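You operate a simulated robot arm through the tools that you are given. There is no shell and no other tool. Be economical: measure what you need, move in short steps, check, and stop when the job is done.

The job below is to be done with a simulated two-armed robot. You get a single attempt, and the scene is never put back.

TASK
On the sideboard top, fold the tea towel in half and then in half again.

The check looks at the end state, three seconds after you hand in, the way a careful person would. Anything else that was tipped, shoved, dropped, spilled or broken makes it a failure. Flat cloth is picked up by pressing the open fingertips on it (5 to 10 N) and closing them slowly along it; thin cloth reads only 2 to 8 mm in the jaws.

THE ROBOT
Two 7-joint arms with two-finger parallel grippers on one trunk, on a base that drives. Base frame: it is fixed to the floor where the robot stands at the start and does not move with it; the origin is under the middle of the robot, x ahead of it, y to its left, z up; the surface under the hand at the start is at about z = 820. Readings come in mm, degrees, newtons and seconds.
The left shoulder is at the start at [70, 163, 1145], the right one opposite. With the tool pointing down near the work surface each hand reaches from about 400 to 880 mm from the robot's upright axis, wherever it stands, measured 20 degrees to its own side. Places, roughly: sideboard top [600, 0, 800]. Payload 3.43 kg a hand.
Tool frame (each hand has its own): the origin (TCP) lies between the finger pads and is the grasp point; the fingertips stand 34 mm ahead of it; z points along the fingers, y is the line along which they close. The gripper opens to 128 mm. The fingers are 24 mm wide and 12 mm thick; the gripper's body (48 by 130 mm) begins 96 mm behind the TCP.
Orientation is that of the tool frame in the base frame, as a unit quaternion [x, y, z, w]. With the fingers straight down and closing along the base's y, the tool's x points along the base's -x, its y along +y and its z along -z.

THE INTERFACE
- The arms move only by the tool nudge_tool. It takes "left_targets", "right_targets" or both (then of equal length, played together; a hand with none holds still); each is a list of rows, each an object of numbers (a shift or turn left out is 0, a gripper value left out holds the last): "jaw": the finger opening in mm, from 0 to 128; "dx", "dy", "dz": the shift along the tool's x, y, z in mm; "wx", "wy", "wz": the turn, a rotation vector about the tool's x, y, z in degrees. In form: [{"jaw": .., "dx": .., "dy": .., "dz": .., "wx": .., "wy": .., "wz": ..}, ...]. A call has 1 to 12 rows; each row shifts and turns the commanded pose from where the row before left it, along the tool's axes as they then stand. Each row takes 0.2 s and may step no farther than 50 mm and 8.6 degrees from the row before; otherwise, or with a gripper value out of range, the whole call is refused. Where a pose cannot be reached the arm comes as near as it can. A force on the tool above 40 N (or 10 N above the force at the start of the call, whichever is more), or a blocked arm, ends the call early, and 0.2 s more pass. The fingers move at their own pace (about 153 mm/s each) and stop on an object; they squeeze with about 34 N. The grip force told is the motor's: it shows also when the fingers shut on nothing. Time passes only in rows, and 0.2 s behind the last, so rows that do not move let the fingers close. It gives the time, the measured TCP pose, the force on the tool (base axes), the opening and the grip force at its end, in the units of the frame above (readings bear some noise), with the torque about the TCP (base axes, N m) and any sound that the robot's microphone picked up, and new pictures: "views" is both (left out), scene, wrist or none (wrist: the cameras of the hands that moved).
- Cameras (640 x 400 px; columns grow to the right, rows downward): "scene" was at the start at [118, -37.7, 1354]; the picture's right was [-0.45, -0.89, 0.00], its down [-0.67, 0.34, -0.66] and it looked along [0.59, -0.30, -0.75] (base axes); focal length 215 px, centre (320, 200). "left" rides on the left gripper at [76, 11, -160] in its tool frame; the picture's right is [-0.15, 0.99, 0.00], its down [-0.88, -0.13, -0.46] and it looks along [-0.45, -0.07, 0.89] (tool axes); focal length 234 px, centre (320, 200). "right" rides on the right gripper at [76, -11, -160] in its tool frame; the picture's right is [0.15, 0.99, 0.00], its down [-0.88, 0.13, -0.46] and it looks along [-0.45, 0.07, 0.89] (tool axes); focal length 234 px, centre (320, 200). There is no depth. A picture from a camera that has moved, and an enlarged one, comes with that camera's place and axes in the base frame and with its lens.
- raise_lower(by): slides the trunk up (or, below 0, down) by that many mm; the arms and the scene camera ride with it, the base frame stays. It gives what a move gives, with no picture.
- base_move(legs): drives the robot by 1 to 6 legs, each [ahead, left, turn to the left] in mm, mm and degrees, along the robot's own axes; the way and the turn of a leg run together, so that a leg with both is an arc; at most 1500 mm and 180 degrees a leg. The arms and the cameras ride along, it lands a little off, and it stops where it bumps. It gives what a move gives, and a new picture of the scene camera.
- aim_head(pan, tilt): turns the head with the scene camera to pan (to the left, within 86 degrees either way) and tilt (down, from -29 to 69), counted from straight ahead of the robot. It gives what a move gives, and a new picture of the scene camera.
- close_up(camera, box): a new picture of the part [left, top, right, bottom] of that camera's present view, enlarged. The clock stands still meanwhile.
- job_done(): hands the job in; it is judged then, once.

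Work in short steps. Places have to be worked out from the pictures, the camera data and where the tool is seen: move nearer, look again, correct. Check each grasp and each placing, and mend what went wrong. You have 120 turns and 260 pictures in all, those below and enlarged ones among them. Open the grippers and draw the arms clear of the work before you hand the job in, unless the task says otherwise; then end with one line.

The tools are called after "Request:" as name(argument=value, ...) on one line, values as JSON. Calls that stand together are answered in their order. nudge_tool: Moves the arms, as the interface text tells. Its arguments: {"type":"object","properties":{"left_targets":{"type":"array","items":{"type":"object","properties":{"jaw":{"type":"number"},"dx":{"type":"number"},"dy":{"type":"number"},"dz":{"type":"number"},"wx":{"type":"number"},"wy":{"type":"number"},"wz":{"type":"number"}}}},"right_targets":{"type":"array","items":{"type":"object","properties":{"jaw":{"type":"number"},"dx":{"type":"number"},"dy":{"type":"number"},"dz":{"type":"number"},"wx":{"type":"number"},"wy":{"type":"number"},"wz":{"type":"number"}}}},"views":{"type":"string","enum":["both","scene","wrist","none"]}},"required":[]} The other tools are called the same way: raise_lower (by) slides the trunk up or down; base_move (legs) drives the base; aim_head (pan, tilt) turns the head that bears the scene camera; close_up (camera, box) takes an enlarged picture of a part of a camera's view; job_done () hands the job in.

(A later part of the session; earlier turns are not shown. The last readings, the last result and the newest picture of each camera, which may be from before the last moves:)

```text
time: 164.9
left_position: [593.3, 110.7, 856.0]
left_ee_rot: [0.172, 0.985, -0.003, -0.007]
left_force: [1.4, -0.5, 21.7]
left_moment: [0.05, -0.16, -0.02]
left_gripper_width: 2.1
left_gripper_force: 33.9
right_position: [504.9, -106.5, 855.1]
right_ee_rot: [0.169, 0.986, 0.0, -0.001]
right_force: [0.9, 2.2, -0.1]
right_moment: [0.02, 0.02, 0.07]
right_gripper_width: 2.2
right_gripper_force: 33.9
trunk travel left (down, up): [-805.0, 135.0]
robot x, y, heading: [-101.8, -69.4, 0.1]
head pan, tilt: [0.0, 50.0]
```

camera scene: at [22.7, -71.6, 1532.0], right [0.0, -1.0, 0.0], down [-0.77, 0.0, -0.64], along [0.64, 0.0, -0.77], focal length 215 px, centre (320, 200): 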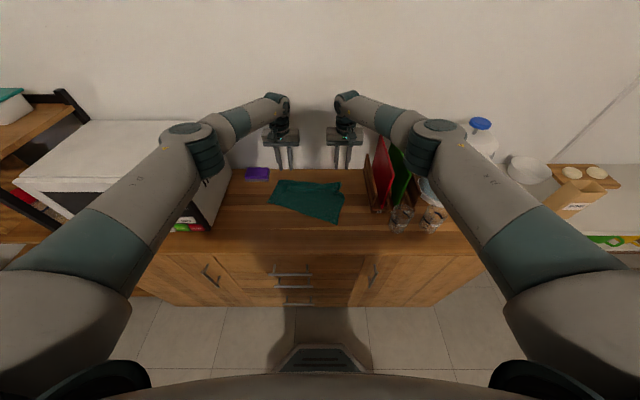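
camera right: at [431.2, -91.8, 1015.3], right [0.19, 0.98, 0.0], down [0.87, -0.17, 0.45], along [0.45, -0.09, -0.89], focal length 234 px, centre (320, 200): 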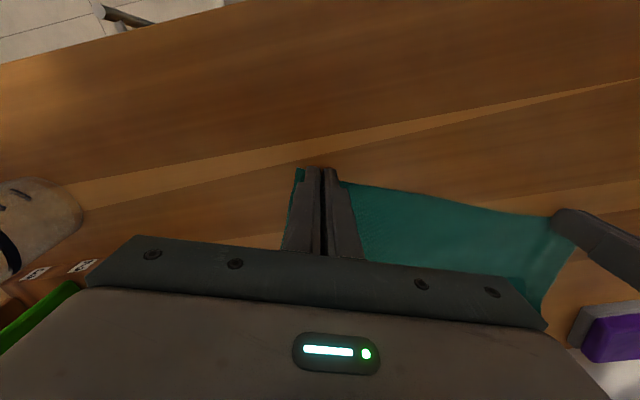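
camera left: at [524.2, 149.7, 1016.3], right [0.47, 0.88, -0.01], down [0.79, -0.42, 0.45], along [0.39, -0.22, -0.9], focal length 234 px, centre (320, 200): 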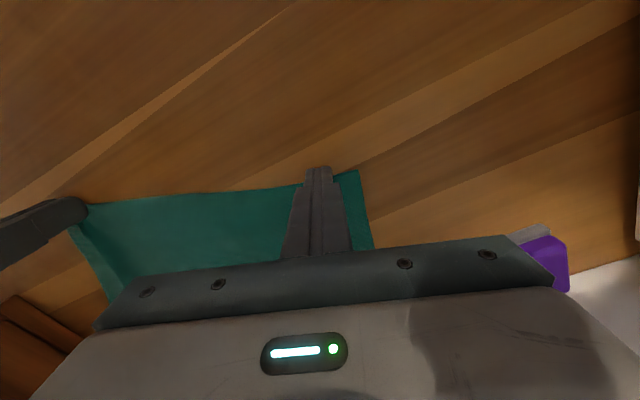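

Both grip now (2.1 and 2.2 mm). I'll lift the towel up, then turn and align the hands square.

Request:
nudge_tool(left_targets=[{"dz": -20}, {"dz": -30}, {"dz": -45}, {"dz": -45}, {"dz": -45}, {"dz": -45}, {"dz": -45}, {"dz": -45}, {"wz": -7}, {"wz": -7}, {"wz": -6}, {}], right_targets=[{"dz": -20}, {"dz": -30}, {"dz": -45}, {"dz": -45}, {"dz": -45}, {"dz": -45}, {"dz": -45}, {"dz": -45}, {"wz": -7}, {"wz": -7}, {"wz": -6}, {}], views="none")

Request:
nudge_tool(left_targets=[{"dx": 15, "dy": -2}, {"dx": 15, "dy": -2}, {"dx": 15, "dy": -2}, {}, {}], right_targets=[{"dx": -15, "dy": -5}, {"dx": -15, "dy": -5}, {"dx": -13, "dy": -5}, {}, {}], views="both")

```text
time: 167.5
left_position: [600.2, 110.1, 1174.3]
left_ee_rot: [-0.003, 1.0, -0.002, -0.007]
left_force: [-1.3, -2.6, -0.2]
left_moment: [-0.09, 0.04, -0.03]
left_gripper_width: 1.9
left_gripper_force: 33.5
right_position: [505.7, -109.4, 1175.2]
right_ee_rot: [-0.004, 1.0, 0.0, -0.001]
right_force: [1.4, 2.3, 0.2]
right_moment: [0.13, 0.0, 0.01]
right_gripper_width: 1.9
right_gripper_force: 34.0
trunk travel left (down, up): [-805.0, 135.0]
robot x, y, heading: [-99.0, -68.6, 0.2]
head pan, tilt: [0.0, 50.0]
```

```text
time: 168.7
left_position: [554.9, 104.2, 1175.5]
left_ee_rot: [-0.002, 1.0, -0.001, -0.008]
left_force: [-0.1, -0.7, 0.0]
left_moment: [0.01, 0.03, 0.01]
left_gripper_width: 1.9
left_gripper_force: 33.6
right_position: [550.2, -123.8, 1177.2]
right_ee_rot: [-0.005, 1.0, 0.0, -0.002]
right_force: [-0.2, 0.3, 0.7]
right_moment: [0.02, 0.03, -0.03]
right_gripper_width: 1.8
right_gripper_force: 33.9
trunk travel left (down, up): [-805.0, 135.0]
robot x, y, heading: [-101.6, -67.9, 0.3]
head pan, tilt: [0.0, 50.0]
camera scene: at [23.1, -71.5, 1531.9], right [0.0, -1.0, 0.0], down [-0.77, 0.0, -0.64], along [0.64, 0.0, -0.77], focal length 215 px, centre (320, 200)
camera right: at [475.8, -134.7, 1336.3], right [-0.15, 0.99, 0.0], down [0.88, 0.14, 0.45], along [0.45, 0.07, -0.89], focal length 234 px, centre (320, 200)
camera left: at [480.0, 116.9, 1335.1], right [0.14, 0.99, 0.0], down [0.89, -0.13, 0.44], along [0.44, -0.07, -0.9], focal length 234 px, centre (320, 200)
```

scene: 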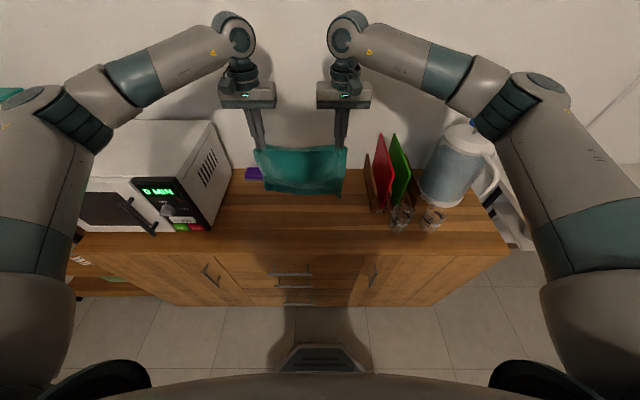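
right: 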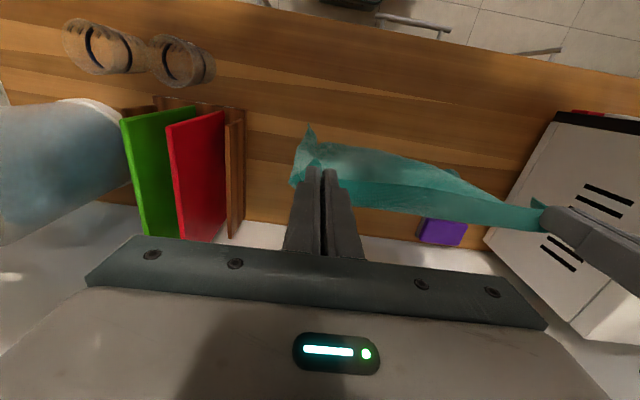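
left: 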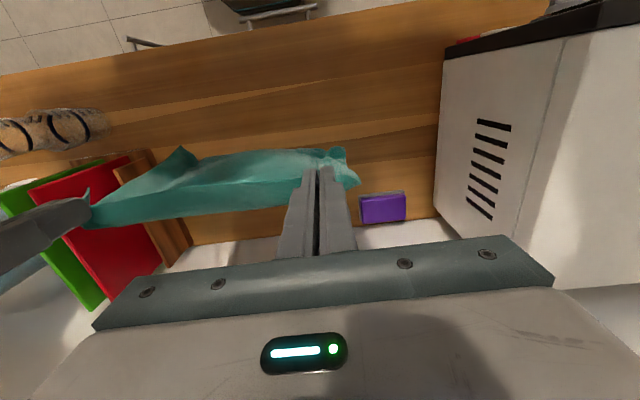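

The towel hangs clean from its straight edge. I'll raise it, tension it slightly, back up, and rotate the hands to horizontal.

Request:
nudge_tool(left_targets=[{"dz": -45}, {"dz": -45, "dy": 2.5}, {"dz": -45, "dy": 2.5}, {"dz": -20}, {}], right_targets=[{"dz": -45}, {"dz": -45, "dy": -2.5}, {"dz": -45, "dy": -2.5}, {"dz": -20}, {}], views="none")

Request:
base_move(legs=[[-300, 0, 0]])

Request:
nudge_tool(left_targets=[{"dx": -27, "wy": -8.18}, {"dx": -26.7, "dz": 3.9, "wy": -8.18}, {"dx": -25.9, "dz": 7.6, "wy": -8.18}, {"dx": -24.5, "dz": 11.2, "wy": -8.18}, {"dx": -22.7, "dz": 14.6, "wy": -8.18}, {"dx": -20.4, "dz": 17.7, "wy": -8.18}, {"dx": -17.6, "dz": 20.4, "wy": -8.18}, {"dx": -14.6, "dz": 22.7, "wy": -8.18}, {"dx": -11.2, "dz": 24.6, "wy": -8.18}, {"dx": -7.5, "dz": 25.9, "wy": -8.18}, {"dx": -3.8, "dz": 26.7, "wy": -8.18}, {}], right_targets=[{"dx": -27, "wy": -8.18}, {"dx": -26.7, "dz": 3.9, "wy": -8.18}, {"dx": -25.9, "dz": 7.6, "wy": -8.18}, {"dx": -24.5, "dz": 11.2, "wy": -8.18}, {"dx": -22.7, "dz": 14.6, "wy": -8.18}, {"dx": -20.4, "dz": 17.7, "wy": -8.18}, {"dx": -17.6, "dz": 20.4, "wy": -8.18}, {"dx": -14.6, "dz": 22.7, "wy": -8.18}, {"dx": -11.2, "dz": 24.6, "wy": -8.18}, {"dx": -7.5, "dz": 25.9, "wy": -8.18}, {"dx": -3.8, "dz": 26.7, "wy": -8.18}, {}], views="scene")

```text
time: 169.9
left_position: [558.3, 110.7, 1329.8]
left_ee_rot: [-0.001, 1.0, -0.002, -0.008]
left_force: [0.3, -4.0, 0.4]
left_moment: [-0.16, -0.03, -0.06]
left_gripper_width: 1.9
left_gripper_force: 33.9
right_position: [552.5, -127.9, 1329.7]
right_ee_rot: [-0.004, 1.0, 0.001, -0.003]
right_force: [1.0, 4.5, -0.1]
right_moment: [0.18, -0.01, 0.07]
right_gripper_width: 1.8
right_gripper_force: 33.4
trunk travel left (down, up): [-805.0, 135.0]
robot x, y, heading: [-101.6, -70.5, 0.3]
head pan, tilt: [0.0, 50.0]
```

```text
time: 171.9
left_position: [265.1, 111.7, 1329.1]
left_ee_rot: [-0.003, 1.0, -0.001, -0.009]
left_force: [-0.3, -5.0, 0.1]
left_moment: [-0.22, 0.03, -0.05]
left_gripper_width: 1.8
left_gripper_force: 34.5
right_position: [259.6, -126.8, 1328.8]
right_ee_rot: [-0.006, 1.0, 0.001, -0.002]
right_force: [-0.7, 5.9, 0.0]
right_moment: [0.2, 0.02, 0.05]
right_gripper_width: 2.0
right_gripper_force: 34.2
trunk travel left (down, up): [-805.0, 135.0]
robot x, y, heading: [-394.5, -68.6, 0.6]
head pan, tilt: [0.0, 50.0]
camera scene: at [-269.5, -72.4, 1531.7], right [0.01, -1.0, 0.0], down [-0.77, -0.01, -0.64], along [0.64, 0.0, -0.77], focal length 215 px, centre (320, 200)
```

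scene: 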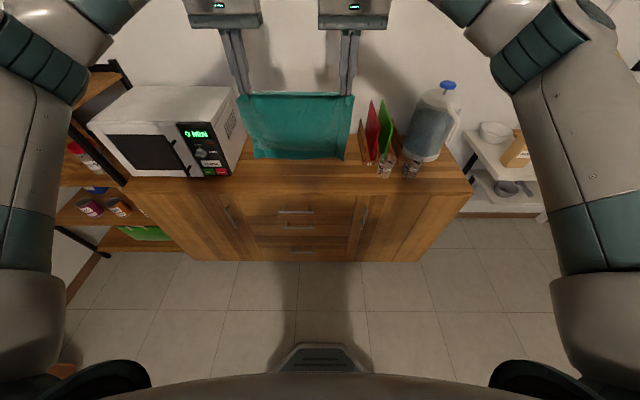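

```text
time: 174.5
left_position: [539.7, 109.7, 1328.0]
left_ee_rot: [0.003, 0.755, -0.002, 0.656]
left_force: [0.3, -1.8, 0.0]
left_moment: [-0.03, 0.01, 0.0]
left_gripper_width: 1.9
left_gripper_force: 34.1
left hand out of reach, approached as far as the arm can: row 11
right_position: [557.8, -125.0, 1328.1]
right_ee_rot: [-0.004, 0.708, 0.005, 0.706]
right_force: [-0.2, 0.1, 0.3]
right_moment: [0.0, -0.05, 0.14]
right_gripper_width: 1.9
right_gripper_force: 33.6
trunk travel left (down, up): [-805.0, 135.0]
robot x, y, heading: [-397.8, -70.1, 0.4]
head pan, tilt: [0.0, 50.0]
camera scene: at [-267.7, -74.7, 1531.6], right [0.01, -1.0, 0.0], down [-0.77, 0.0, -0.64], along [0.64, 0.01, -0.77], focal length 215 px, centre (320, 200)
```

scene: 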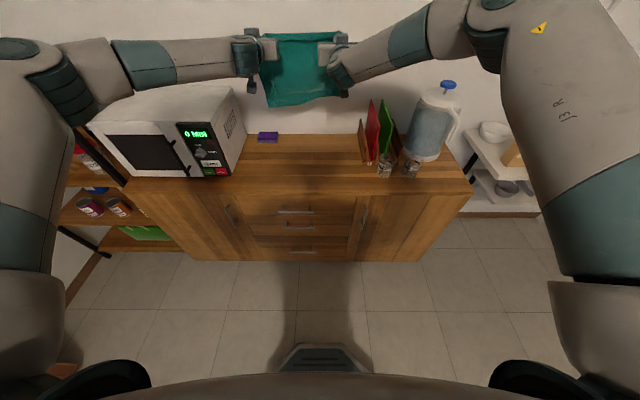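

A clean rectangle. I'll align the left hand, lower the trunk, and do the landing sequence again.

Request:
nudge_tool(left_targets=[{"dz": 18, "dx": -2.5, "dy": 2}, {}], right_targets=[{"dy": -2}, {}], views="none")

Request:
raise_lower(by=-235)

Request:
aim_head(pan=0, tilt=28)

Request:
base_move(legs=[[-160, 0, -0.3]])

Request:
close_up(camera="scene", box=[220, 110, 420, 235])

```text
time: 175.1
left_position: [557.1, 112.8, 1329.9]
left_ee_rot: [0.004, 0.754, -0.005, 0.657]
left_force: [1.1, -4.3, 0.0]
left_moment: [-0.01, -0.02, -0.14]
left_gripper_width: 1.5
left_gripper_force: 33.8
right_position: [555.7, -125.8, 1328.6]
right_ee_rot: [-0.004, 0.709, 0.005, 0.705]
right_force: [0.0, 3.0, -0.4]
right_moment: [-0.04, -0.02, 0.12]
right_gripper_width: 1.9
right_gripper_force: 34.0
trunk travel left (down, up): [-805.0, 135.0]
robot x, y, heading: [-400.3, -70.7, 0.6]
head pan, tilt: [0.0, 50.0]
```

```text
time: 177.5
left_position: [553.9, 112.8, 1096.6]
left_ee_rot: [0.001, 0.753, -0.002, 0.658]
left_force: [-0.5, -3.5, 0.0]
left_moment: [0.02, -0.01, -0.15]
left_gripper_width: 1.8
left_gripper_force: 33.6
right_position: [553.7, -124.9, 1093.7]
right_ee_rot: [-0.004, 0.708, 0.005, 0.706]
right_force: [-0.3, 4.0, 0.0]
right_moment: [-0.05, 0.03, 0.16]
right_gripper_width: 1.8
right_gripper_force: 33.9
trunk travel left (down, up): [-570.0, 370.0]
robot x, y, heading: [-398.7, -72.3, 0.2]
head pan, tilt: [0.0, 50.0]
```

```text
time: 178.4
left_position: [555.3, 113.2, 1095.0]
left_ee_rot: [0.002, 0.753, -0.003, 0.658]
left_force: [-1.2, -4.1, -0.3]
left_moment: [0.02, 0.03, -0.16]
left_gripper_width: 1.8
left_gripper_force: 34.1
right_position: [554.2, -123.9, 1093.8]
right_ee_rot: [-0.005, 0.708, 0.006, 0.706]
right_force: [1.0, 4.2, -0.4]
right_moment: [-0.03, 0.01, 0.15]
right_gripper_width: 2.2
right_gripper_force: 34.1
trunk travel left (down, up): [-570.0, 370.0]
robot x, y, heading: [-398.1, -70.9, 0.7]
head pan, tilt: [0.0, 28.0]
camera scene: at [-257.5, -72.3, 1329.5], right [0.01, -1.0, 0.0], down [-0.47, 0.0, -0.88], along [0.88, 0.01, -0.47], focal length 215 px, centre (320, 200)
```

scene: 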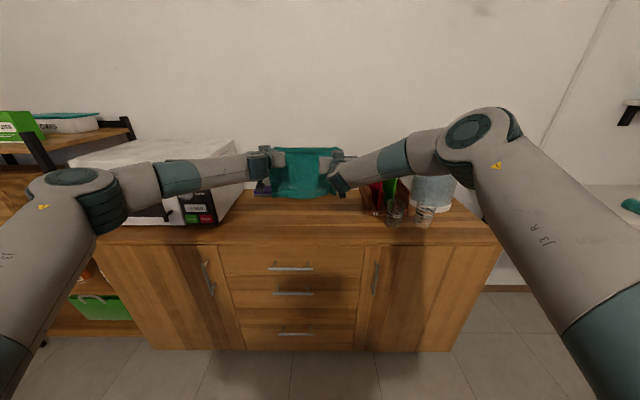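

```text
time: 179.8
left_position: [395.7, 107.0, 1095.7]
left_ee_rot: [0.005, 0.753, -0.006, 0.658]
left_force: [-0.3, -4.0, 0.3]
left_moment: [0.03, 0.02, -0.19]
left_gripper_width: 1.6
left_gripper_force: 34.2
right_position: [394.3, -131.2, 1093.6]
right_ee_rot: [-0.003, 0.708, 0.004, 0.706]
right_force: [0.4, 3.1, -0.1]
right_moment: [-0.07, 0.02, 0.17]
right_gripper_width: 1.9
right_gripper_force: 34.3
trunk travel left (down, up): [-570.0, 370.0]
robot x, y, heading: [-558.1, -72.3, -0.1]
head pan, tilt: [0.0, 28.0]
camera scene: at [-417.5, -73.7, 1329.6], right [0.0, -1.0, 0.0], down [-0.47, 0.0, -0.88], along [0.88, 0.0, -0.47], focal length 215 px, centre (320, 200)
```

scene: 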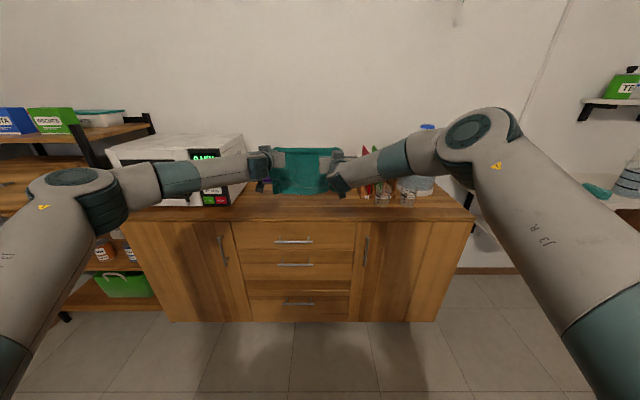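

```text
3.20 times, centred on (320, 172) of scene
camera zoom: at [-417.5, -73.7, 1329.6], right [0.0, -1.0, 0.0], down [-0.47, 0.0, -0.88], along [0.88, 0.0, -0.47], focal length 689 px, centre (320, 288)
```

zoom: 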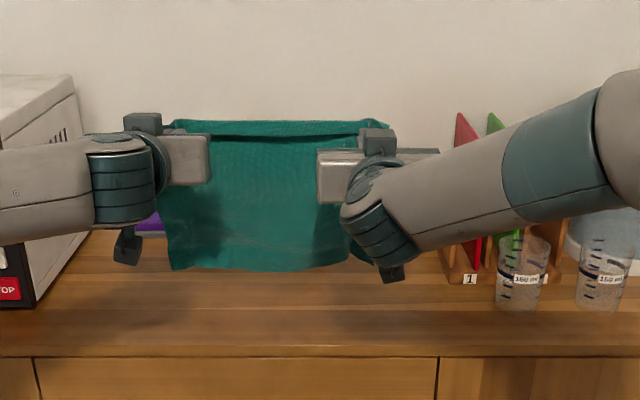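

Level and square now. Landing the lower half.

Request:
raise_lower(by=-75)

Request:
base_move(legs=[[75, 0, 0]])

Request:
raise_lower(by=-70)

Request:
base_move(legs=[[66, 0, 0]])

Request:
close_up(camera="scene", box=[220, 130, 420, 255])

```text
time: 180.9
left_position: [396.4, 106.6, 1020.7]
left_ee_rot: [0.005, 0.753, -0.006, 0.658]
left_force: [-0.5, -2.9, 1.7]
left_moment: [0.0, 0.03, -0.16]
left_gripper_width: 1.6
left_gripper_force: 34.0
right_position: [393.0, -131.8, 1020.3]
right_ee_rot: [-0.002, 0.708, 0.002, 0.706]
right_force: [0.6, 4.0, 0.2]
right_moment: [-0.05, 0.02, 0.12]
right_gripper_width: 1.7
right_gripper_force: 34.0
trunk travel left (down, up): [-495.0, 445.0]
robot x, y, heading: [-556.6, -71.5, -0.2]
head pan, tilt: [0.0, 28.0]
```

```text
time: 182.0
left_position: [472.1, 105.2, 1019.6]
left_ee_rot: [0.006, 0.753, -0.006, 0.658]
left_force: [0.4, -3.7, -0.3]
left_moment: [0.0, -0.05, -0.16]
left_gripper_width: 2.1
left_gripper_force: 33.8
right_position: [470.2, -132.5, 1018.2]
right_ee_rot: [-0.002, 0.709, 0.002, 0.705]
right_force: [0.3, 3.6, -0.5]
right_moment: [-0.08, -0.04, 0.12]
right_gripper_width: 1.8
right_gripper_force: 33.6
trunk travel left (down, up): [-495.0, 445.0]
robot x, y, heading: [-478.5, -70.6, 0.1]
head pan, tilt: [0.0, 28.0]
camera scene: at [-341.7, -73.9, 1254.5], right [0.0, -1.0, 0.0], down [-0.47, 0.0, -0.88], along [0.88, 0.0, -0.47], focal length 215 px, centre (320, 200)
```

scene: 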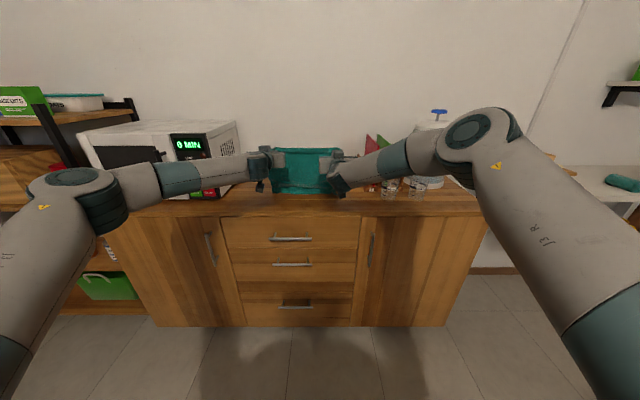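

```text
time: 183.1
left_position: [470.6, 106.1, 951.0]
left_ee_rot: [0.004, 0.753, -0.005, 0.658]
left_force: [-0.3, -3.1, 0.6]
left_moment: [-0.01, 0.0, -0.16]
left_gripper_width: 1.9
left_gripper_force: 33.5
right_position: [468.4, -132.9, 950.1]
right_ee_rot: [-0.002, 0.708, 0.003, 0.706]
right_force: [1.4, 3.3, 0.6]
right_moment: [-0.02, 0.01, 0.11]
right_gripper_width: 1.6
right_gripper_force: 34.4
trunk travel left (down, up): [-425.0, 515.0]
robot x, y, heading: [-482.4, -73.1, -0.1]
head pan, tilt: [0.0, 28.0]
```

```text
time: 184.1
left_position: [537.6, 104.1, 948.5]
left_ee_rot: [0.006, 0.754, -0.007, 0.657]
left_force: [0.5, -4.0, -0.5]
left_moment: [0.0, 0.0, -0.15]
left_gripper_width: 1.8
left_gripper_force: 33.9
right_position: [534.7, -133.5, 947.2]
right_ee_rot: [-0.001, 0.709, 0.002, 0.705]
right_force: [1.0, 3.3, -1.2]
right_moment: [-0.05, -0.02, 0.14]
right_gripper_width: 2.0
right_gripper_force: 33.7
trunk travel left (down, up): [-425.0, 515.0]
robot x, y, heading: [-417.7, -71.8, -0.0]
head pan, tilt: [0.0, 28.0]
camera scene: at [-276.1, -74.1, 1184.4], right [0.0, -1.0, 0.0], down [-0.47, 0.0, -0.88], along [0.88, 0.0, -0.47], focal length 215 px, centre (320, 200)
```

scene: 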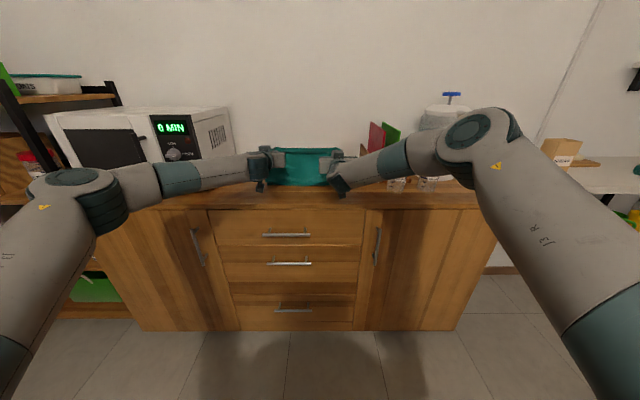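

```text
3.20 times, centred on (320, 192) of scene
camera zoom: at [-276.1, -74.1, 1184.4], right [0.0, -1.0, 0.0], down [-0.47, 0.0, -0.88], along [0.88, 0.0, -0.47], focal length 689 px, centre (320, 224)
```

zoom: 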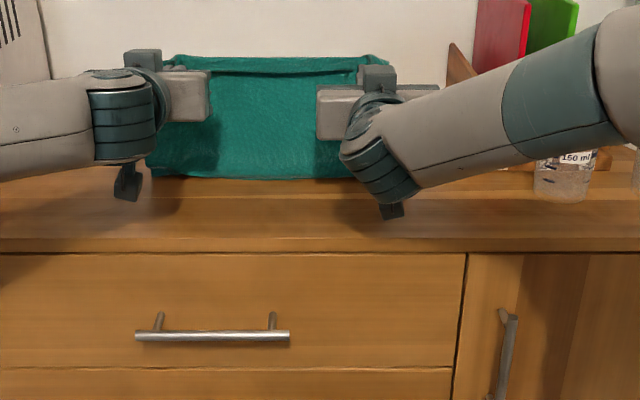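

The hanging length is only ~190 mm, so about 60 mm of the far edge is still folded up as a hem. I'll lift clear and shake it to unfold.

Request:
raise_lower(by=240)

Request:
nudge_tool(left_targets=[{"dx": -45}, {"dx": 48}, {"dx": -48}, {"dx": 48}, {"dz": 40, "dx": -30}, {"dz": -45, "dx": 30}, {"dz": 45, "dx": -40}, {"dz": -40, "dx": 40}, {"dx": -48}, {"dx": 45}, {}], right_targets=[{"dx": -45}, {"dx": 48}, {"dx": -48}, {"dx": 48}, {"dz": 40, "dx": -30}, {"dz": -45, "dx": 30}, {"dz": 45, "dx": -40}, {"dz": -40, "dx": 40}, {"dx": -48}, {"dx": 45}, {}], views="none")

Request:
close_up(camera="scene", box=[220, 110, 420, 235])

```text
time: 186.6
left_position: [538.0, 104.4, 1190.1]
left_ee_rot: [0.006, 0.753, -0.007, 0.658]
left_force: [-0.1, -2.4, 0.3]
left_moment: [0.02, 0.01, -0.14]
left_gripper_width: 1.8
left_gripper_force: 33.9
right_position: [534.6, -134.2, 1187.5]
right_ee_rot: [-0.002, 0.709, 0.002, 0.705]
right_force: [0.6, 3.1, 0.5]
right_moment: [-0.03, 0.0, 0.1]
right_gripper_width: 2.1
right_gripper_force: 34.6
trunk travel left (down, up): [-665.0, 275.0]
robot x, y, heading: [-415.3, -71.6, -0.0]
head pan, tilt: [0.0, 28.0]
```

```text
refused: row 6 steps farther than a row can; nothing moved
```

```text
3.20 times, centred on (320, 172) of scene
camera zoom: at [-277.2, -74.1, 1424.6], right [0.0, -1.0, 0.0], down [-0.47, 0.0, -0.88], along [0.88, 0.0, -0.47], focal length 689 px, centre (320, 288)
```

zoom: 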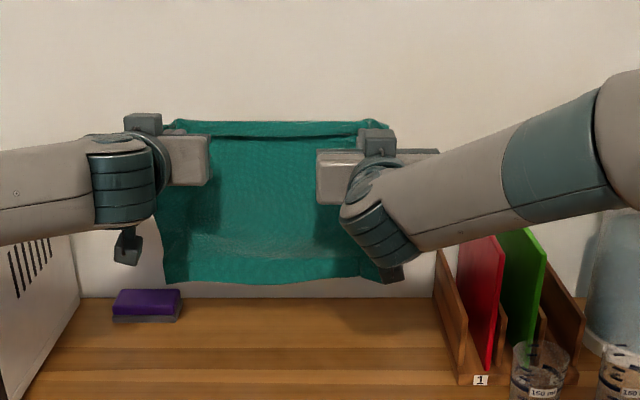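

Request:
nudge_tool(left_targets=[{"dx": -48}, {"dx": 48}, {"dx": -48}, {"dx": 48}, {"dx": -35, "dz": 30}, {"dx": 35, "dz": -30}, {"dx": -35, "dz": 30}, {"dx": 35, "dz": -30}, {"dx": -48}, {"dx": 48}, {}], right_targets=[{"dx": -48}, {"dx": 48}, {"dx": -48}, {"dx": 48}, {"dx": -35, "dz": 30}, {"dx": 35, "dz": -30}, {"dx": -35, "dz": 30}, {"dx": 35, "dz": -30}, {"dx": -48}, {"dx": 48}, {}], views="none")

Request:
close_up(camera="scene", box=[220, 110, 420, 235])

```text
time: 188.9
left_position: [534.6, 104.8, 1190.4]
left_ee_rot: [0.005, 0.752, -0.006, 0.659]
left_force: [-0.6, -5.9, 1.0]
left_moment: [0.01, 0.04, -0.23]
left_gripper_width: 1.6
left_gripper_force: 33.9
right_position: [530.4, -134.4, 1191.6]
right_ee_rot: [-0.002, 0.708, 0.003, 0.706]
right_force: [-0.6, 5.5, -0.7]
right_moment: [-0.05, 0.05, 0.18]
right_gripper_width: 2.0
right_gripper_force: 33.5
trunk travel left (down, up): [-665.0, 275.0]
robot x, y, heading: [-417.9, -73.9, -0.3]
head pan, tilt: [0.0, 28.0]
```

```text
3.20 times, centred on (320, 172) of scene
camera zoom: at [-279.8, -73.5, 1425.0], right [0.0, -1.0, 0.0], down [-0.47, 0.0, -0.88], along [0.88, 0.0, -0.47], focal length 689 px, centre (320, 288)
```

zoom: 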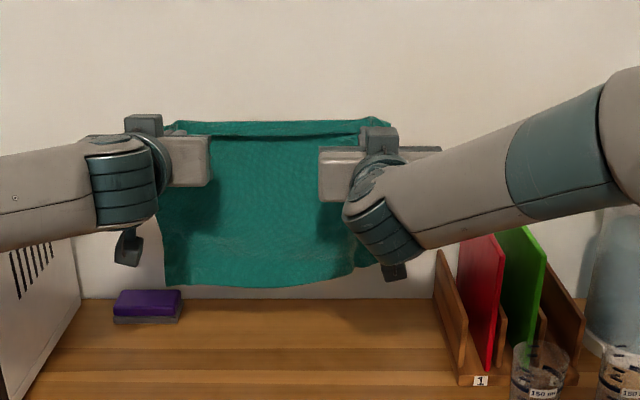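

Unfolded: a single clean lower edge now. Going back to the landing position, then touching down with a forward diagonal so the free edge trails toward the robot.

Request:
base_move(legs=[[-140, 0, 0]])

Request:
raise_lower(by=-120)

Request:
nudge_tool(left_targets=[{"dz": 15, "dx": 12}, {"dz": 17, "dx": 14}, {"dz": 17, "dx": 14}, {"dz": 15, "dx": 12}, {}], right_targets=[{"dz": 15, "dx": 12}, {"dz": 17, "dx": 14}, {"dz": 17, "dx": 14}, {"dz": 15, "dx": 12}, {}], views="none")

Request:
close_up(camera="scene", box=[220, 110, 420, 235])

```text
time: 190.3
left_position: [396.2, 103.4, 1187.4]
left_ee_rot: [0.006, 0.754, -0.007, 0.657]
left_force: [-0.4, -4.9, -0.3]
left_moment: [0.04, 0.0, -0.22]
left_gripper_width: 2.0
left_gripper_force: 34.1
right_position: [395.7, -137.2, 1189.0]
right_ee_rot: [-0.001, 0.709, 0.001, 0.705]
right_force: [-0.2, 6.0, -0.2]
right_moment: [-0.09, 0.04, 0.16]
right_gripper_width: 2.0
right_gripper_force: 34.2
trunk travel left (down, up): [-665.0, 275.0]
robot x, y, heading: [-554.7, -71.9, -0.1]
head pan, tilt: [0.0, 28.0]
camera scene: at [-415.5, -73.9, 1424.4], right [0.0, -1.0, 0.0], down [-0.47, 0.0, -0.88], along [0.88, 0.0, -0.47], focal length 215 px, centre (320, 200)
```

scene: 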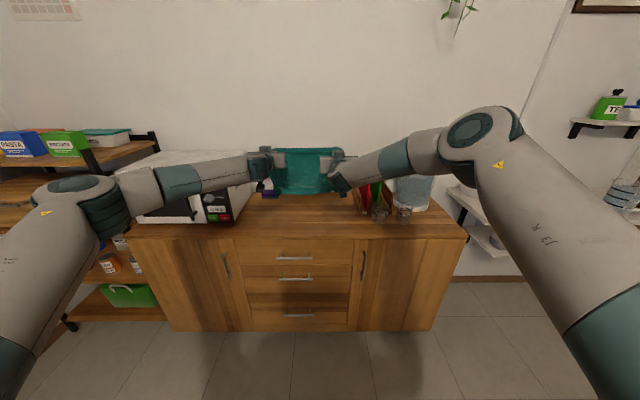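

```text
time: 191.8
left_position: [396.6, 102.6, 1069.4]
left_ee_rot: [0.006, 0.753, -0.007, 0.658]
left_force: [-1.3, -3.7, 0.7]
left_moment: [0.0, 0.0, -0.2]
left_gripper_width: 1.7
left_gripper_force: 34.2
right_position: [393.9, -136.6, 1070.7]
right_ee_rot: [-0.001, 0.709, 0.002, 0.705]
right_force: [0.0, 5.9, -0.5]
right_moment: [-0.1, 0.04, 0.17]
right_gripper_width: 2.0
right_gripper_force: 34.0
trunk travel left (down, up): [-545.0, 395.0]
robot x, y, heading: [-557.0, -68.5, -0.3]
head pan, tilt: [0.0, 28.0]
```

```text
time: 193.0
left_position: [423.1, 108.8, 1042.6]
left_ee_rot: [0.006, 0.755, -0.006, 0.656]
left_force: [0.8, -10.5, -1.4]
left_moment: [0.04, 0.04, -0.39]
left_gripper_width: 2.1
left_gripper_force: 34.0
left hand out of reach, approached as far as the arm can: row 2, 3, 4
right_position: [458.5, -134.6, 1018.2]
right_ee_rot: [-0.003, 0.709, 0.003, 0.705]
right_force: [-2.3, 10.9, 0.0]
right_moment: [-0.16, -0.04, 0.42]
right_gripper_width: 1.9
right_gripper_force: 33.9
trunk travel left (down, up): [-545.0, 395.0]
robot x, y, heading: [-556.3, -70.3, -0.2]
head pan, tilt: [0.0, 28.0]
```

```text
3.20 times, centred on (320, 172) of scene
camera zoom: at [-417.3, -73.7, 1304.7], right [0.0, -1.0, 0.0], down [-0.47, 0.0, -0.88], along [0.88, 0.0, -0.47], focal length 689 px, centre (320, 288)
```

zoom: 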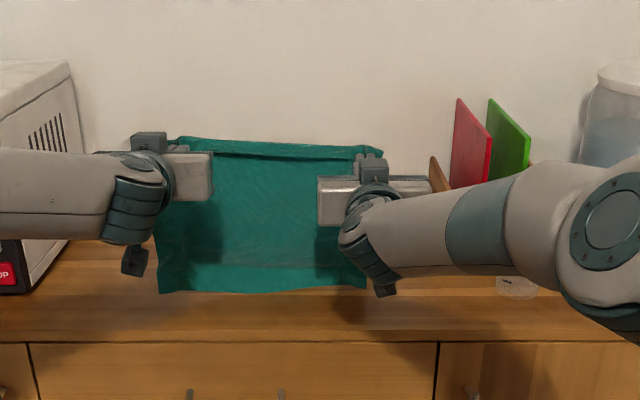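

The left arm can't extend in its posture, so I'll return both hands to the even pose and land with small alternating base and trunk steps.

Request:
nudge_tool(left_targets=[{"dz": -13, "dx": -13, "dy": -3}, {"dz": -13, "dx": -13, "dy": -3}, {}], right_targets=[{"dz": -32, "dx": -26, "dy": -1}, {"dz": -32, "dx": -26, "dy": -1}, {}], views="none")

Request:
raise_lower(by=-22)

Request:
base_move(legs=[[45, 0, 0]])

Request:
raise_lower(by=-35)

Request:
base_move(legs=[[45, 0, 0]])

Request:
raise_lower(by=-35)

Request:
base_move(legs=[[40, 0, 0]])

Request:
close_up(camera="scene", box=[220, 110, 420, 235])

```text
time: 193.8
left_position: [400.6, 103.6, 1071.9]
left_ee_rot: [0.006, 0.754, -0.007, 0.657]
left_force: [0.8, -8.8, 0.2]
left_moment: [-0.01, -0.02, -0.35]
left_gripper_width: 1.9
left_gripper_force: 34.0
right_position: [395.3, -139.3, 1069.9]
right_ee_rot: [-0.002, 0.709, 0.002, 0.705]
right_force: [0.3, 7.8, -0.6]
right_moment: [-0.08, 0.02, 0.3]
right_gripper_width: 1.7
right_gripper_force: 34.3
trunk travel left (down, up): [-545.0, 395.0]
robot x, y, heading: [-555.2, -71.0, -0.3]
head pan, tilt: [0.0, 28.0]
```

```text
time: 194.5
left_position: [399.4, 101.3, 1051.5]
left_ee_rot: [0.006, 0.753, -0.007, 0.658]
left_force: [-0.4, -8.7, 0.7]
left_moment: [0.04, 0.01, -0.33]
left_gripper_width: 1.7
left_gripper_force: 33.6
right_position: [393.7, -139.6, 1050.3]
right_ee_rot: [-0.001, 0.708, 0.001, 0.706]
right_force: [0.3, 7.5, -0.1]
right_moment: [-0.12, 0.03, 0.28]
right_gripper_width: 1.8
right_gripper_force: 34.2
trunk travel left (down, up): [-523.0, 417.0]
robot x, y, heading: [-555.5, -71.2, 0.1]
head pan, tilt: [0.0, 28.0]
```

```text
time: 195.4
left_position: [445.2, 103.8, 1050.0]
left_ee_rot: [0.005, 0.754, -0.006, 0.657]
left_force: [0.3, -9.0, -0.1]
left_moment: [0.06, -0.03, -0.34]
left_gripper_width: 2.2
left_gripper_force: 34.5
right_position: [441.1, -140.1, 1047.4]
right_ee_rot: [-0.003, 0.709, 0.003, 0.706]
right_force: [1.5, 7.4, -1.0]
right_moment: [-0.07, -0.01, 0.28]
right_gripper_width: 1.7
right_gripper_force: 34.2
trunk travel left (down, up): [-523.0, 417.0]
robot x, y, heading: [-510.7, -73.1, -0.1]
head pan, tilt: [0.0, 28.0]
camera scene: at [-371.4, -73.9, 1282.7], right [0.0, -1.0, 0.0], down [-0.47, 0.0, -0.88], along [0.88, 0.0, -0.47], focal length 215 px, centre (320, 200)
```

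scene: 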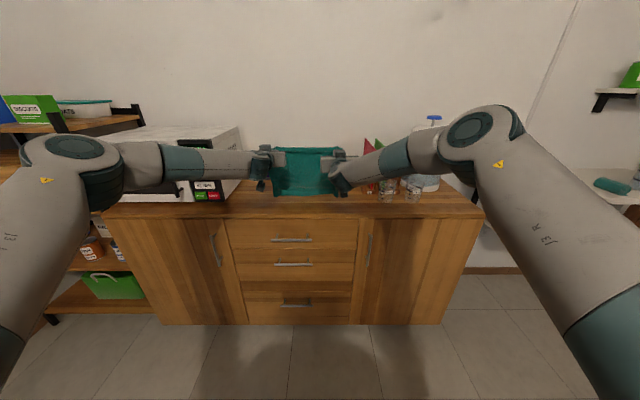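

```text
time: 196.2
left_position: [445.4, 103.7, 1016.7]
left_ee_rot: [0.006, 0.753, -0.007, 0.658]
left_force: [-0.3, -6.6, 0.4]
left_moment: [0.03, 0.03, -0.25]
left_gripper_width: 1.6
left_gripper_force: 34.3
right_position: [438.4, -137.9, 1015.2]
right_ee_rot: [-0.002, 0.708, 0.002, 0.706]
right_force: [-0.5, 6.3, -0.6]
right_moment: [-0.08, 0.04, 0.22]
right_gripper_width: 1.6
right_gripper_force: 33.9
trunk travel left (down, up): [-488.0, 452.0]
robot x, y, heading: [-512.5, -77.2, -0.4]
head pan, tilt: [0.0, 28.0]
```

```text
time: 197.1
left_position: [491.9, 103.8, 1013.9]
left_ee_rot: [0.006, 0.754, -0.007, 0.657]
left_force: [-0.3, -7.3, -0.8]
left_moment: [0.02, -0.08, -0.29]
left_gripper_width: 2.1
left_gripper_force: 34.5
right_position: [486.9, -140.0, 1012.8]
right_ee_rot: [-0.002, 0.709, 0.002, 0.705]
right_force: [-0.3, 8.2, -0.6]
right_moment: [-0.08, -0.02, 0.25]
right_gripper_width: 1.9
right_gripper_force: 33.9
trunk travel left (down, up): [-488.0, 452.0]
robot x, y, heading: [-465.2, -70.0, -0.1]
head pan, tilt: [0.0, 28.0]
camera scene: at [-325.8, -74.0, 1247.6], right [0.0, -1.0, 0.0], down [-0.47, 0.0, -0.88], along [0.88, 0.0, -0.47], focal length 215 px, centre (320, 200)
```

scene: 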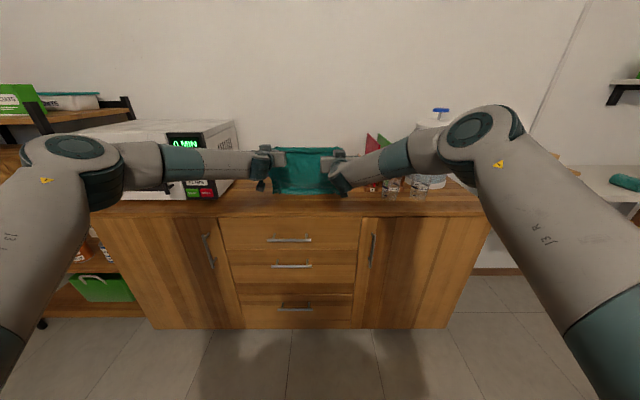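

```text
time: 197.8
left_position: [489.0, 102.2, 980.8]
left_ee_rot: [0.007, 0.754, -0.008, 0.657]
left_force: [-0.1, -6.3, 1.2]
left_moment: [0.04, 0.0, -0.21]
left_gripper_width: 2.0
left_gripper_force: 33.5
right_position: [485.3, -138.0, 980.1]
right_ee_rot: [-0.003, 0.709, 0.003, 0.706]
right_force: [0.6, 6.5, 0.6]
right_moment: [-0.08, 0.04, 0.19]
right_gripper_width: 1.8
right_gripper_force: 34.5
trunk travel left (down, up): [-453.0, 487.0]
robot x, y, heading: [-465.3, -71.2, -0.3]
head pan, tilt: [0.0, 28.0]
```

```text
time: 198.7
left_position: [531.6, 103.1, 978.4]
left_ee_rot: [0.006, 0.754, -0.007, 0.657]
left_force: [0.6, -6.1, -0.2]
left_moment: [-0.04, -0.04, -0.23]
left_gripper_width: 2.0
left_gripper_force: 34.0
right_position: [525.8, -138.3, 977.1]
right_ee_rot: [-0.003, 0.709, 0.003, 0.705]
right_force: [1.5, 5.5, -1.2]
right_moment: [-0.06, -0.05, 0.24]
right_gripper_width: 2.1
right_gripper_force: 33.7
trunk travel left (down, up): [-453.0, 487.0]
robot x, y, heading: [-429.0, -75.8, -0.2]
head pan, tilt: [0.0, 28.0]
camera scene: at [-286.1, -74.1, 1212.5], right [0.0, -1.0, 0.0], down [-0.47, 0.0, -0.88], along [0.88, 0.0, -0.47], focal length 215 px, centre (320, 200)
```

scene: 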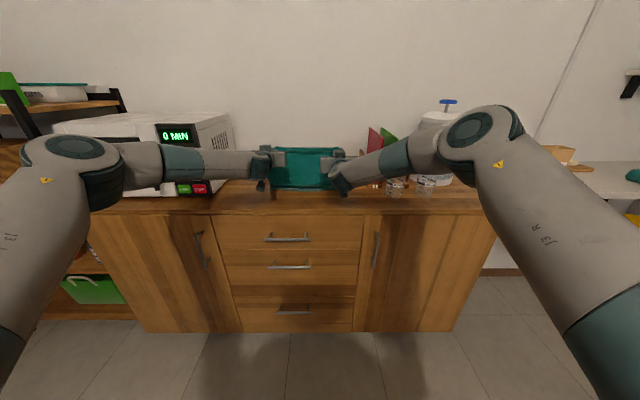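

```text
3.20 times, centred on (320, 172) of scene
camera zoom: at [-286.1, -74.1, 1212.5], right [0.0, -1.0, 0.0], down [-0.47, 0.0, -0.88], along [0.88, 0.0, -0.47], focal length 689 px, centre (320, 288)
```

zoom: 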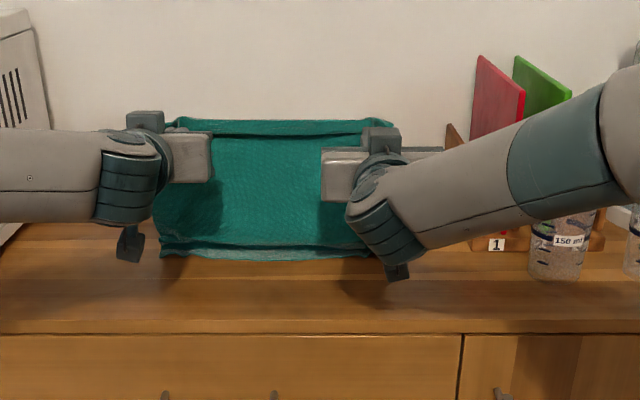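

The free edge slid along and piled instead of staying put. The first time, lowering well past touchdown before advancing anchored it, so I'll go back up and do that, then check which way the free end lies.

Request:
raise_lower(by=200)

Request:
nudge_tool(left_targets=[{"dx": -48}, {"dx": 48}, {"dx": -48}, {"dx": 48}, {"dx": -48}, {"dx": 48}, {}, {}], right_targets=[{"dx": -48}, {"dx": 48}, {"dx": -48}, {"dx": 48}, {"dx": -48}, {"dx": 48}, {}, {}], views="none")

Request:
base_move(legs=[[-135, 0, 0]])

Request:
raise_lower(by=-190)

Request:
close_up(camera="scene", box=[220, 110, 420, 235])

```text
time: 200.9
left_position: [530.3, 103.3, 1179.6]
left_ee_rot: [0.008, 0.754, -0.008, 0.657]
left_force: [-0.4, -5.4, 0.2]
left_moment: [0.06, 0.01, -0.25]
left_gripper_width: 1.9
left_gripper_force: 33.6
right_position: [525.2, -138.3, 1178.1]
right_ee_rot: [-0.003, 0.709, 0.003, 0.705]
right_force: [-0.2, 5.5, 0.0]
right_moment: [-0.08, 0.02, 0.22]
right_gripper_width: 2.1
right_gripper_force: 34.6
trunk travel left (down, up): [-653.0, 287.0]
robot x, y, heading: [-427.5, -74.3, -0.0]
head pan, tilt: [0.0, 28.0]
```

```text
time: 202.7
left_position: [526.8, 100.6, 1180.5]
left_ee_rot: [0.007, 0.754, -0.007, 0.657]
left_force: [0.0, -5.5, 0.6]
left_moment: [0.04, 0.02, -0.2]
left_gripper_width: 1.7
left_gripper_force: 33.8
right_position: [524.2, -138.0, 1176.6]
right_ee_rot: [-0.002, 0.709, 0.003, 0.705]
right_force: [-0.2, 4.2, -0.3]
right_moment: [-0.04, 0.01, 0.19]
right_gripper_width: 1.7
right_gripper_force: 34.1
trunk travel left (down, up): [-653.0, 287.0]
robot x, y, heading: [-422.7, -72.9, -0.5]
head pan, tilt: [0.0, 28.0]
```

```text
time: 204.0
left_position: [396.6, 99.5, 1177.8]
left_ee_rot: [0.007, 0.754, -0.008, 0.657]
left_force: [0.2, -4.3, -0.5]
left_moment: [0.01, -0.02, -0.17]
left_gripper_width: 2.0
left_gripper_force: 33.5
right_position: [392.5, -139.2, 1174.0]
right_ee_rot: [-0.001, 0.709, 0.001, 0.705]
right_force: [-0.8, 3.1, 0.0]
right_moment: [-0.08, 0.02, 0.14]
right_gripper_width: 1.9
right_gripper_force: 33.9
trunk travel left (down, up): [-653.0, 287.0]
robot x, y, heading: [-560.2, -71.4, -0.2]
head pan, tilt: [0.0, 28.0]
camera scene: at [-420.4, -73.8, 1412.4], right [0.0, -1.0, 0.0], down [-0.47, 0.0, -0.88], along [0.88, 0.0, -0.47], focal length 215 px, centre (320, 200)
```

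scene: 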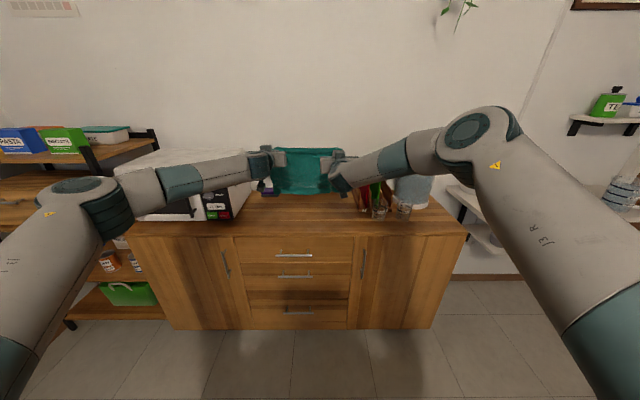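

```text
time: 206.1
left_position: [395.3, 99.9, 990.3]
left_ee_rot: [0.008, 0.754, -0.008, 0.657]
left_force: [-0.2, -4.7, 0.6]
left_moment: [0.02, 0.01, -0.24]
left_gripper_width: 1.9
left_gripper_force: 33.4
right_position: [390.9, -139.3, 986.7]
right_ee_rot: [-0.002, 0.708, 0.002, 0.706]
right_force: [-1.0, 5.0, -1.4]
right_moment: [-0.02, 0.02, 0.17]
right_gripper_width: 1.8
right_gripper_force: 34.2
trunk travel left (down, up): [-463.0, 477.0]
robot x, y, heading: [-560.7, -68.9, -0.2]
head pan, tilt: [0.0, 28.0]
```

```text
3.20 times, centred on (320, 172) of scene
camera zoom: at [-422.0, -74.0, 1222.7], right [0.0, -1.0, 0.0], down [-0.47, 0.0, -0.88], along [0.88, 0.0, -0.47], focal length 689 px, centre (320, 288)
```

zoom: 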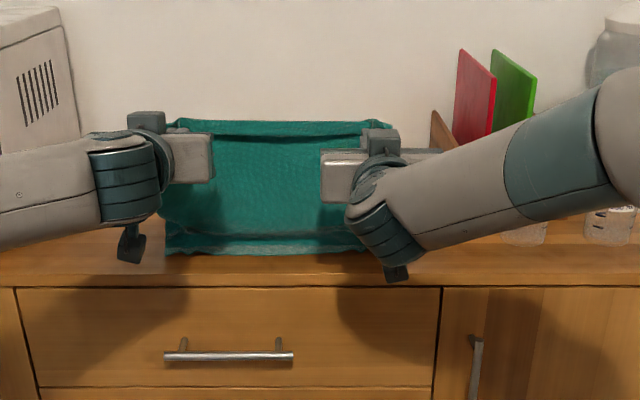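

The free edge is now anchored at x≈430 with ~70 mm lying flat. Advancing and lowering to stand the upper half over the hinge.

Request:
base_move(legs=[[75, 0, 0]])

Request:
raise_lower(by=-42)

Request:
base_move(legs=[[68, 0, 0]])

Request:
close_up(camera="scene", box=[220, 110, 420, 235])

```text
time: 207.1
left_position: [473.7, 99.5, 987.5]
left_ee_rot: [0.008, 0.754, -0.009, 0.657]
left_force: [0.8, -5.0, 0.1]
left_moment: [-0.05, -0.05, -0.2]
left_gripper_width: 1.8
left_gripper_force: 34.6
right_position: [468.8, -140.0, 984.1]
right_ee_rot: [-0.001, 0.709, 0.001, 0.705]
right_force: [0.0, 4.3, -0.4]
right_moment: [-0.04, -0.04, 0.13]
right_gripper_width: 1.8
right_gripper_force: 33.8
trunk travel left (down, up): [-463.0, 477.0]
robot x, y, heading: [-483.7, -73.2, -0.3]
head pan, tilt: [0.0, 28.0]
camera scene: at [-343.7, -74.2, 1222.5], right [0.0, -1.0, 0.0], down [-0.47, 0.0, -0.88], along [0.88, 0.0, -0.47], focal length 215 px, centre (320, 200)
```

scene: 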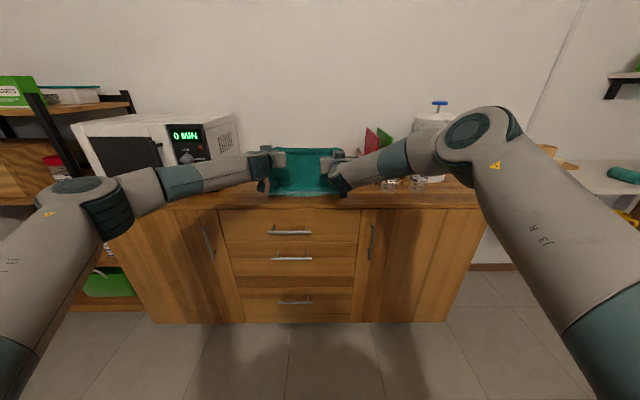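

```text
time: 208.0
left_position: [471.4, 98.5, 947.0]
left_ee_rot: [0.007, 0.754, -0.008, 0.657]
left_force: [-1.3, -2.8, 0.2]
left_moment: [-0.03, 0.04, -0.16]
left_gripper_width: 1.8
left_gripper_force: 33.7
right_position: [467.1, -138.9, 943.4]
right_ee_rot: [-0.002, 0.709, 0.002, 0.705]
right_force: [0.4, 2.8, -1.3]
right_moment: [-0.02, -0.03, 0.11]
right_gripper_width: 1.8
right_gripper_force: 34.9
trunk travel left (down, up): [-421.0, 519.0]
robot x, y, heading: [-483.4, -71.5, -0.2]
head pan, tilt: [0.0, 28.0]
```

```text
time: 209.0
left_position: [540.3, 97.9, 946.6]
left_ee_rot: [0.007, 0.755, -0.007, 0.656]
left_force: [-0.3, -3.9, 0.6]
left_moment: [0.0, -0.06, -0.19]
left_gripper_width: 2.0
left_gripper_force: 34.2
right_position: [535.6, -141.2, 942.6]
right_ee_rot: [-0.001, 0.709, 0.001, 0.705]
right_force: [0.0, 4.0, -0.9]
right_moment: [-0.03, -0.05, 0.16]
right_gripper_width: 1.7
right_gripper_force: 33.2
trunk travel left (down, up): [-421.0, 519.0]
robot x, y, heading: [-417.5, -72.9, -0.3]
head pan, tilt: [0.0, 28.0]
camera scene: at [-276.7, -74.8, 1180.4], right [-0.01, -1.0, 0.0], down [-0.47, 0.0, -0.88], along [0.88, -0.01, -0.47], focal length 215 px, centre (320, 200)
```

scene: 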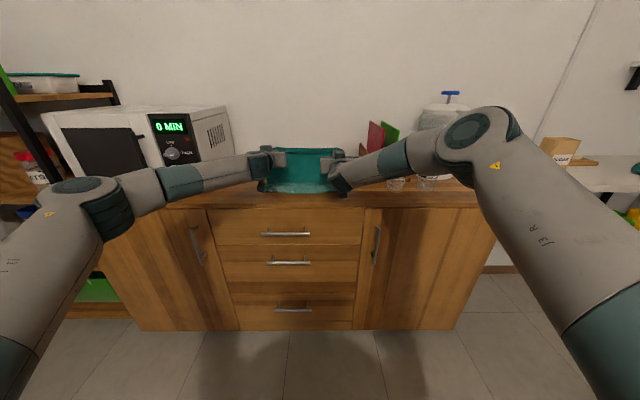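

```text
3.20 times, centred on (320, 172) of scene
camera zoom: at [-276.7, -74.8, 1180.4], right [-0.01, -1.0, 0.0], down [-0.47, 0.0, -0.88], along [0.88, -0.01, -0.47], focal length 689 px, centre (320, 288)
```

zoom: 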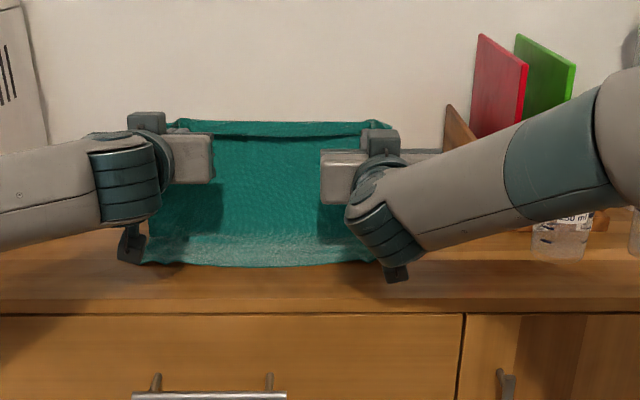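

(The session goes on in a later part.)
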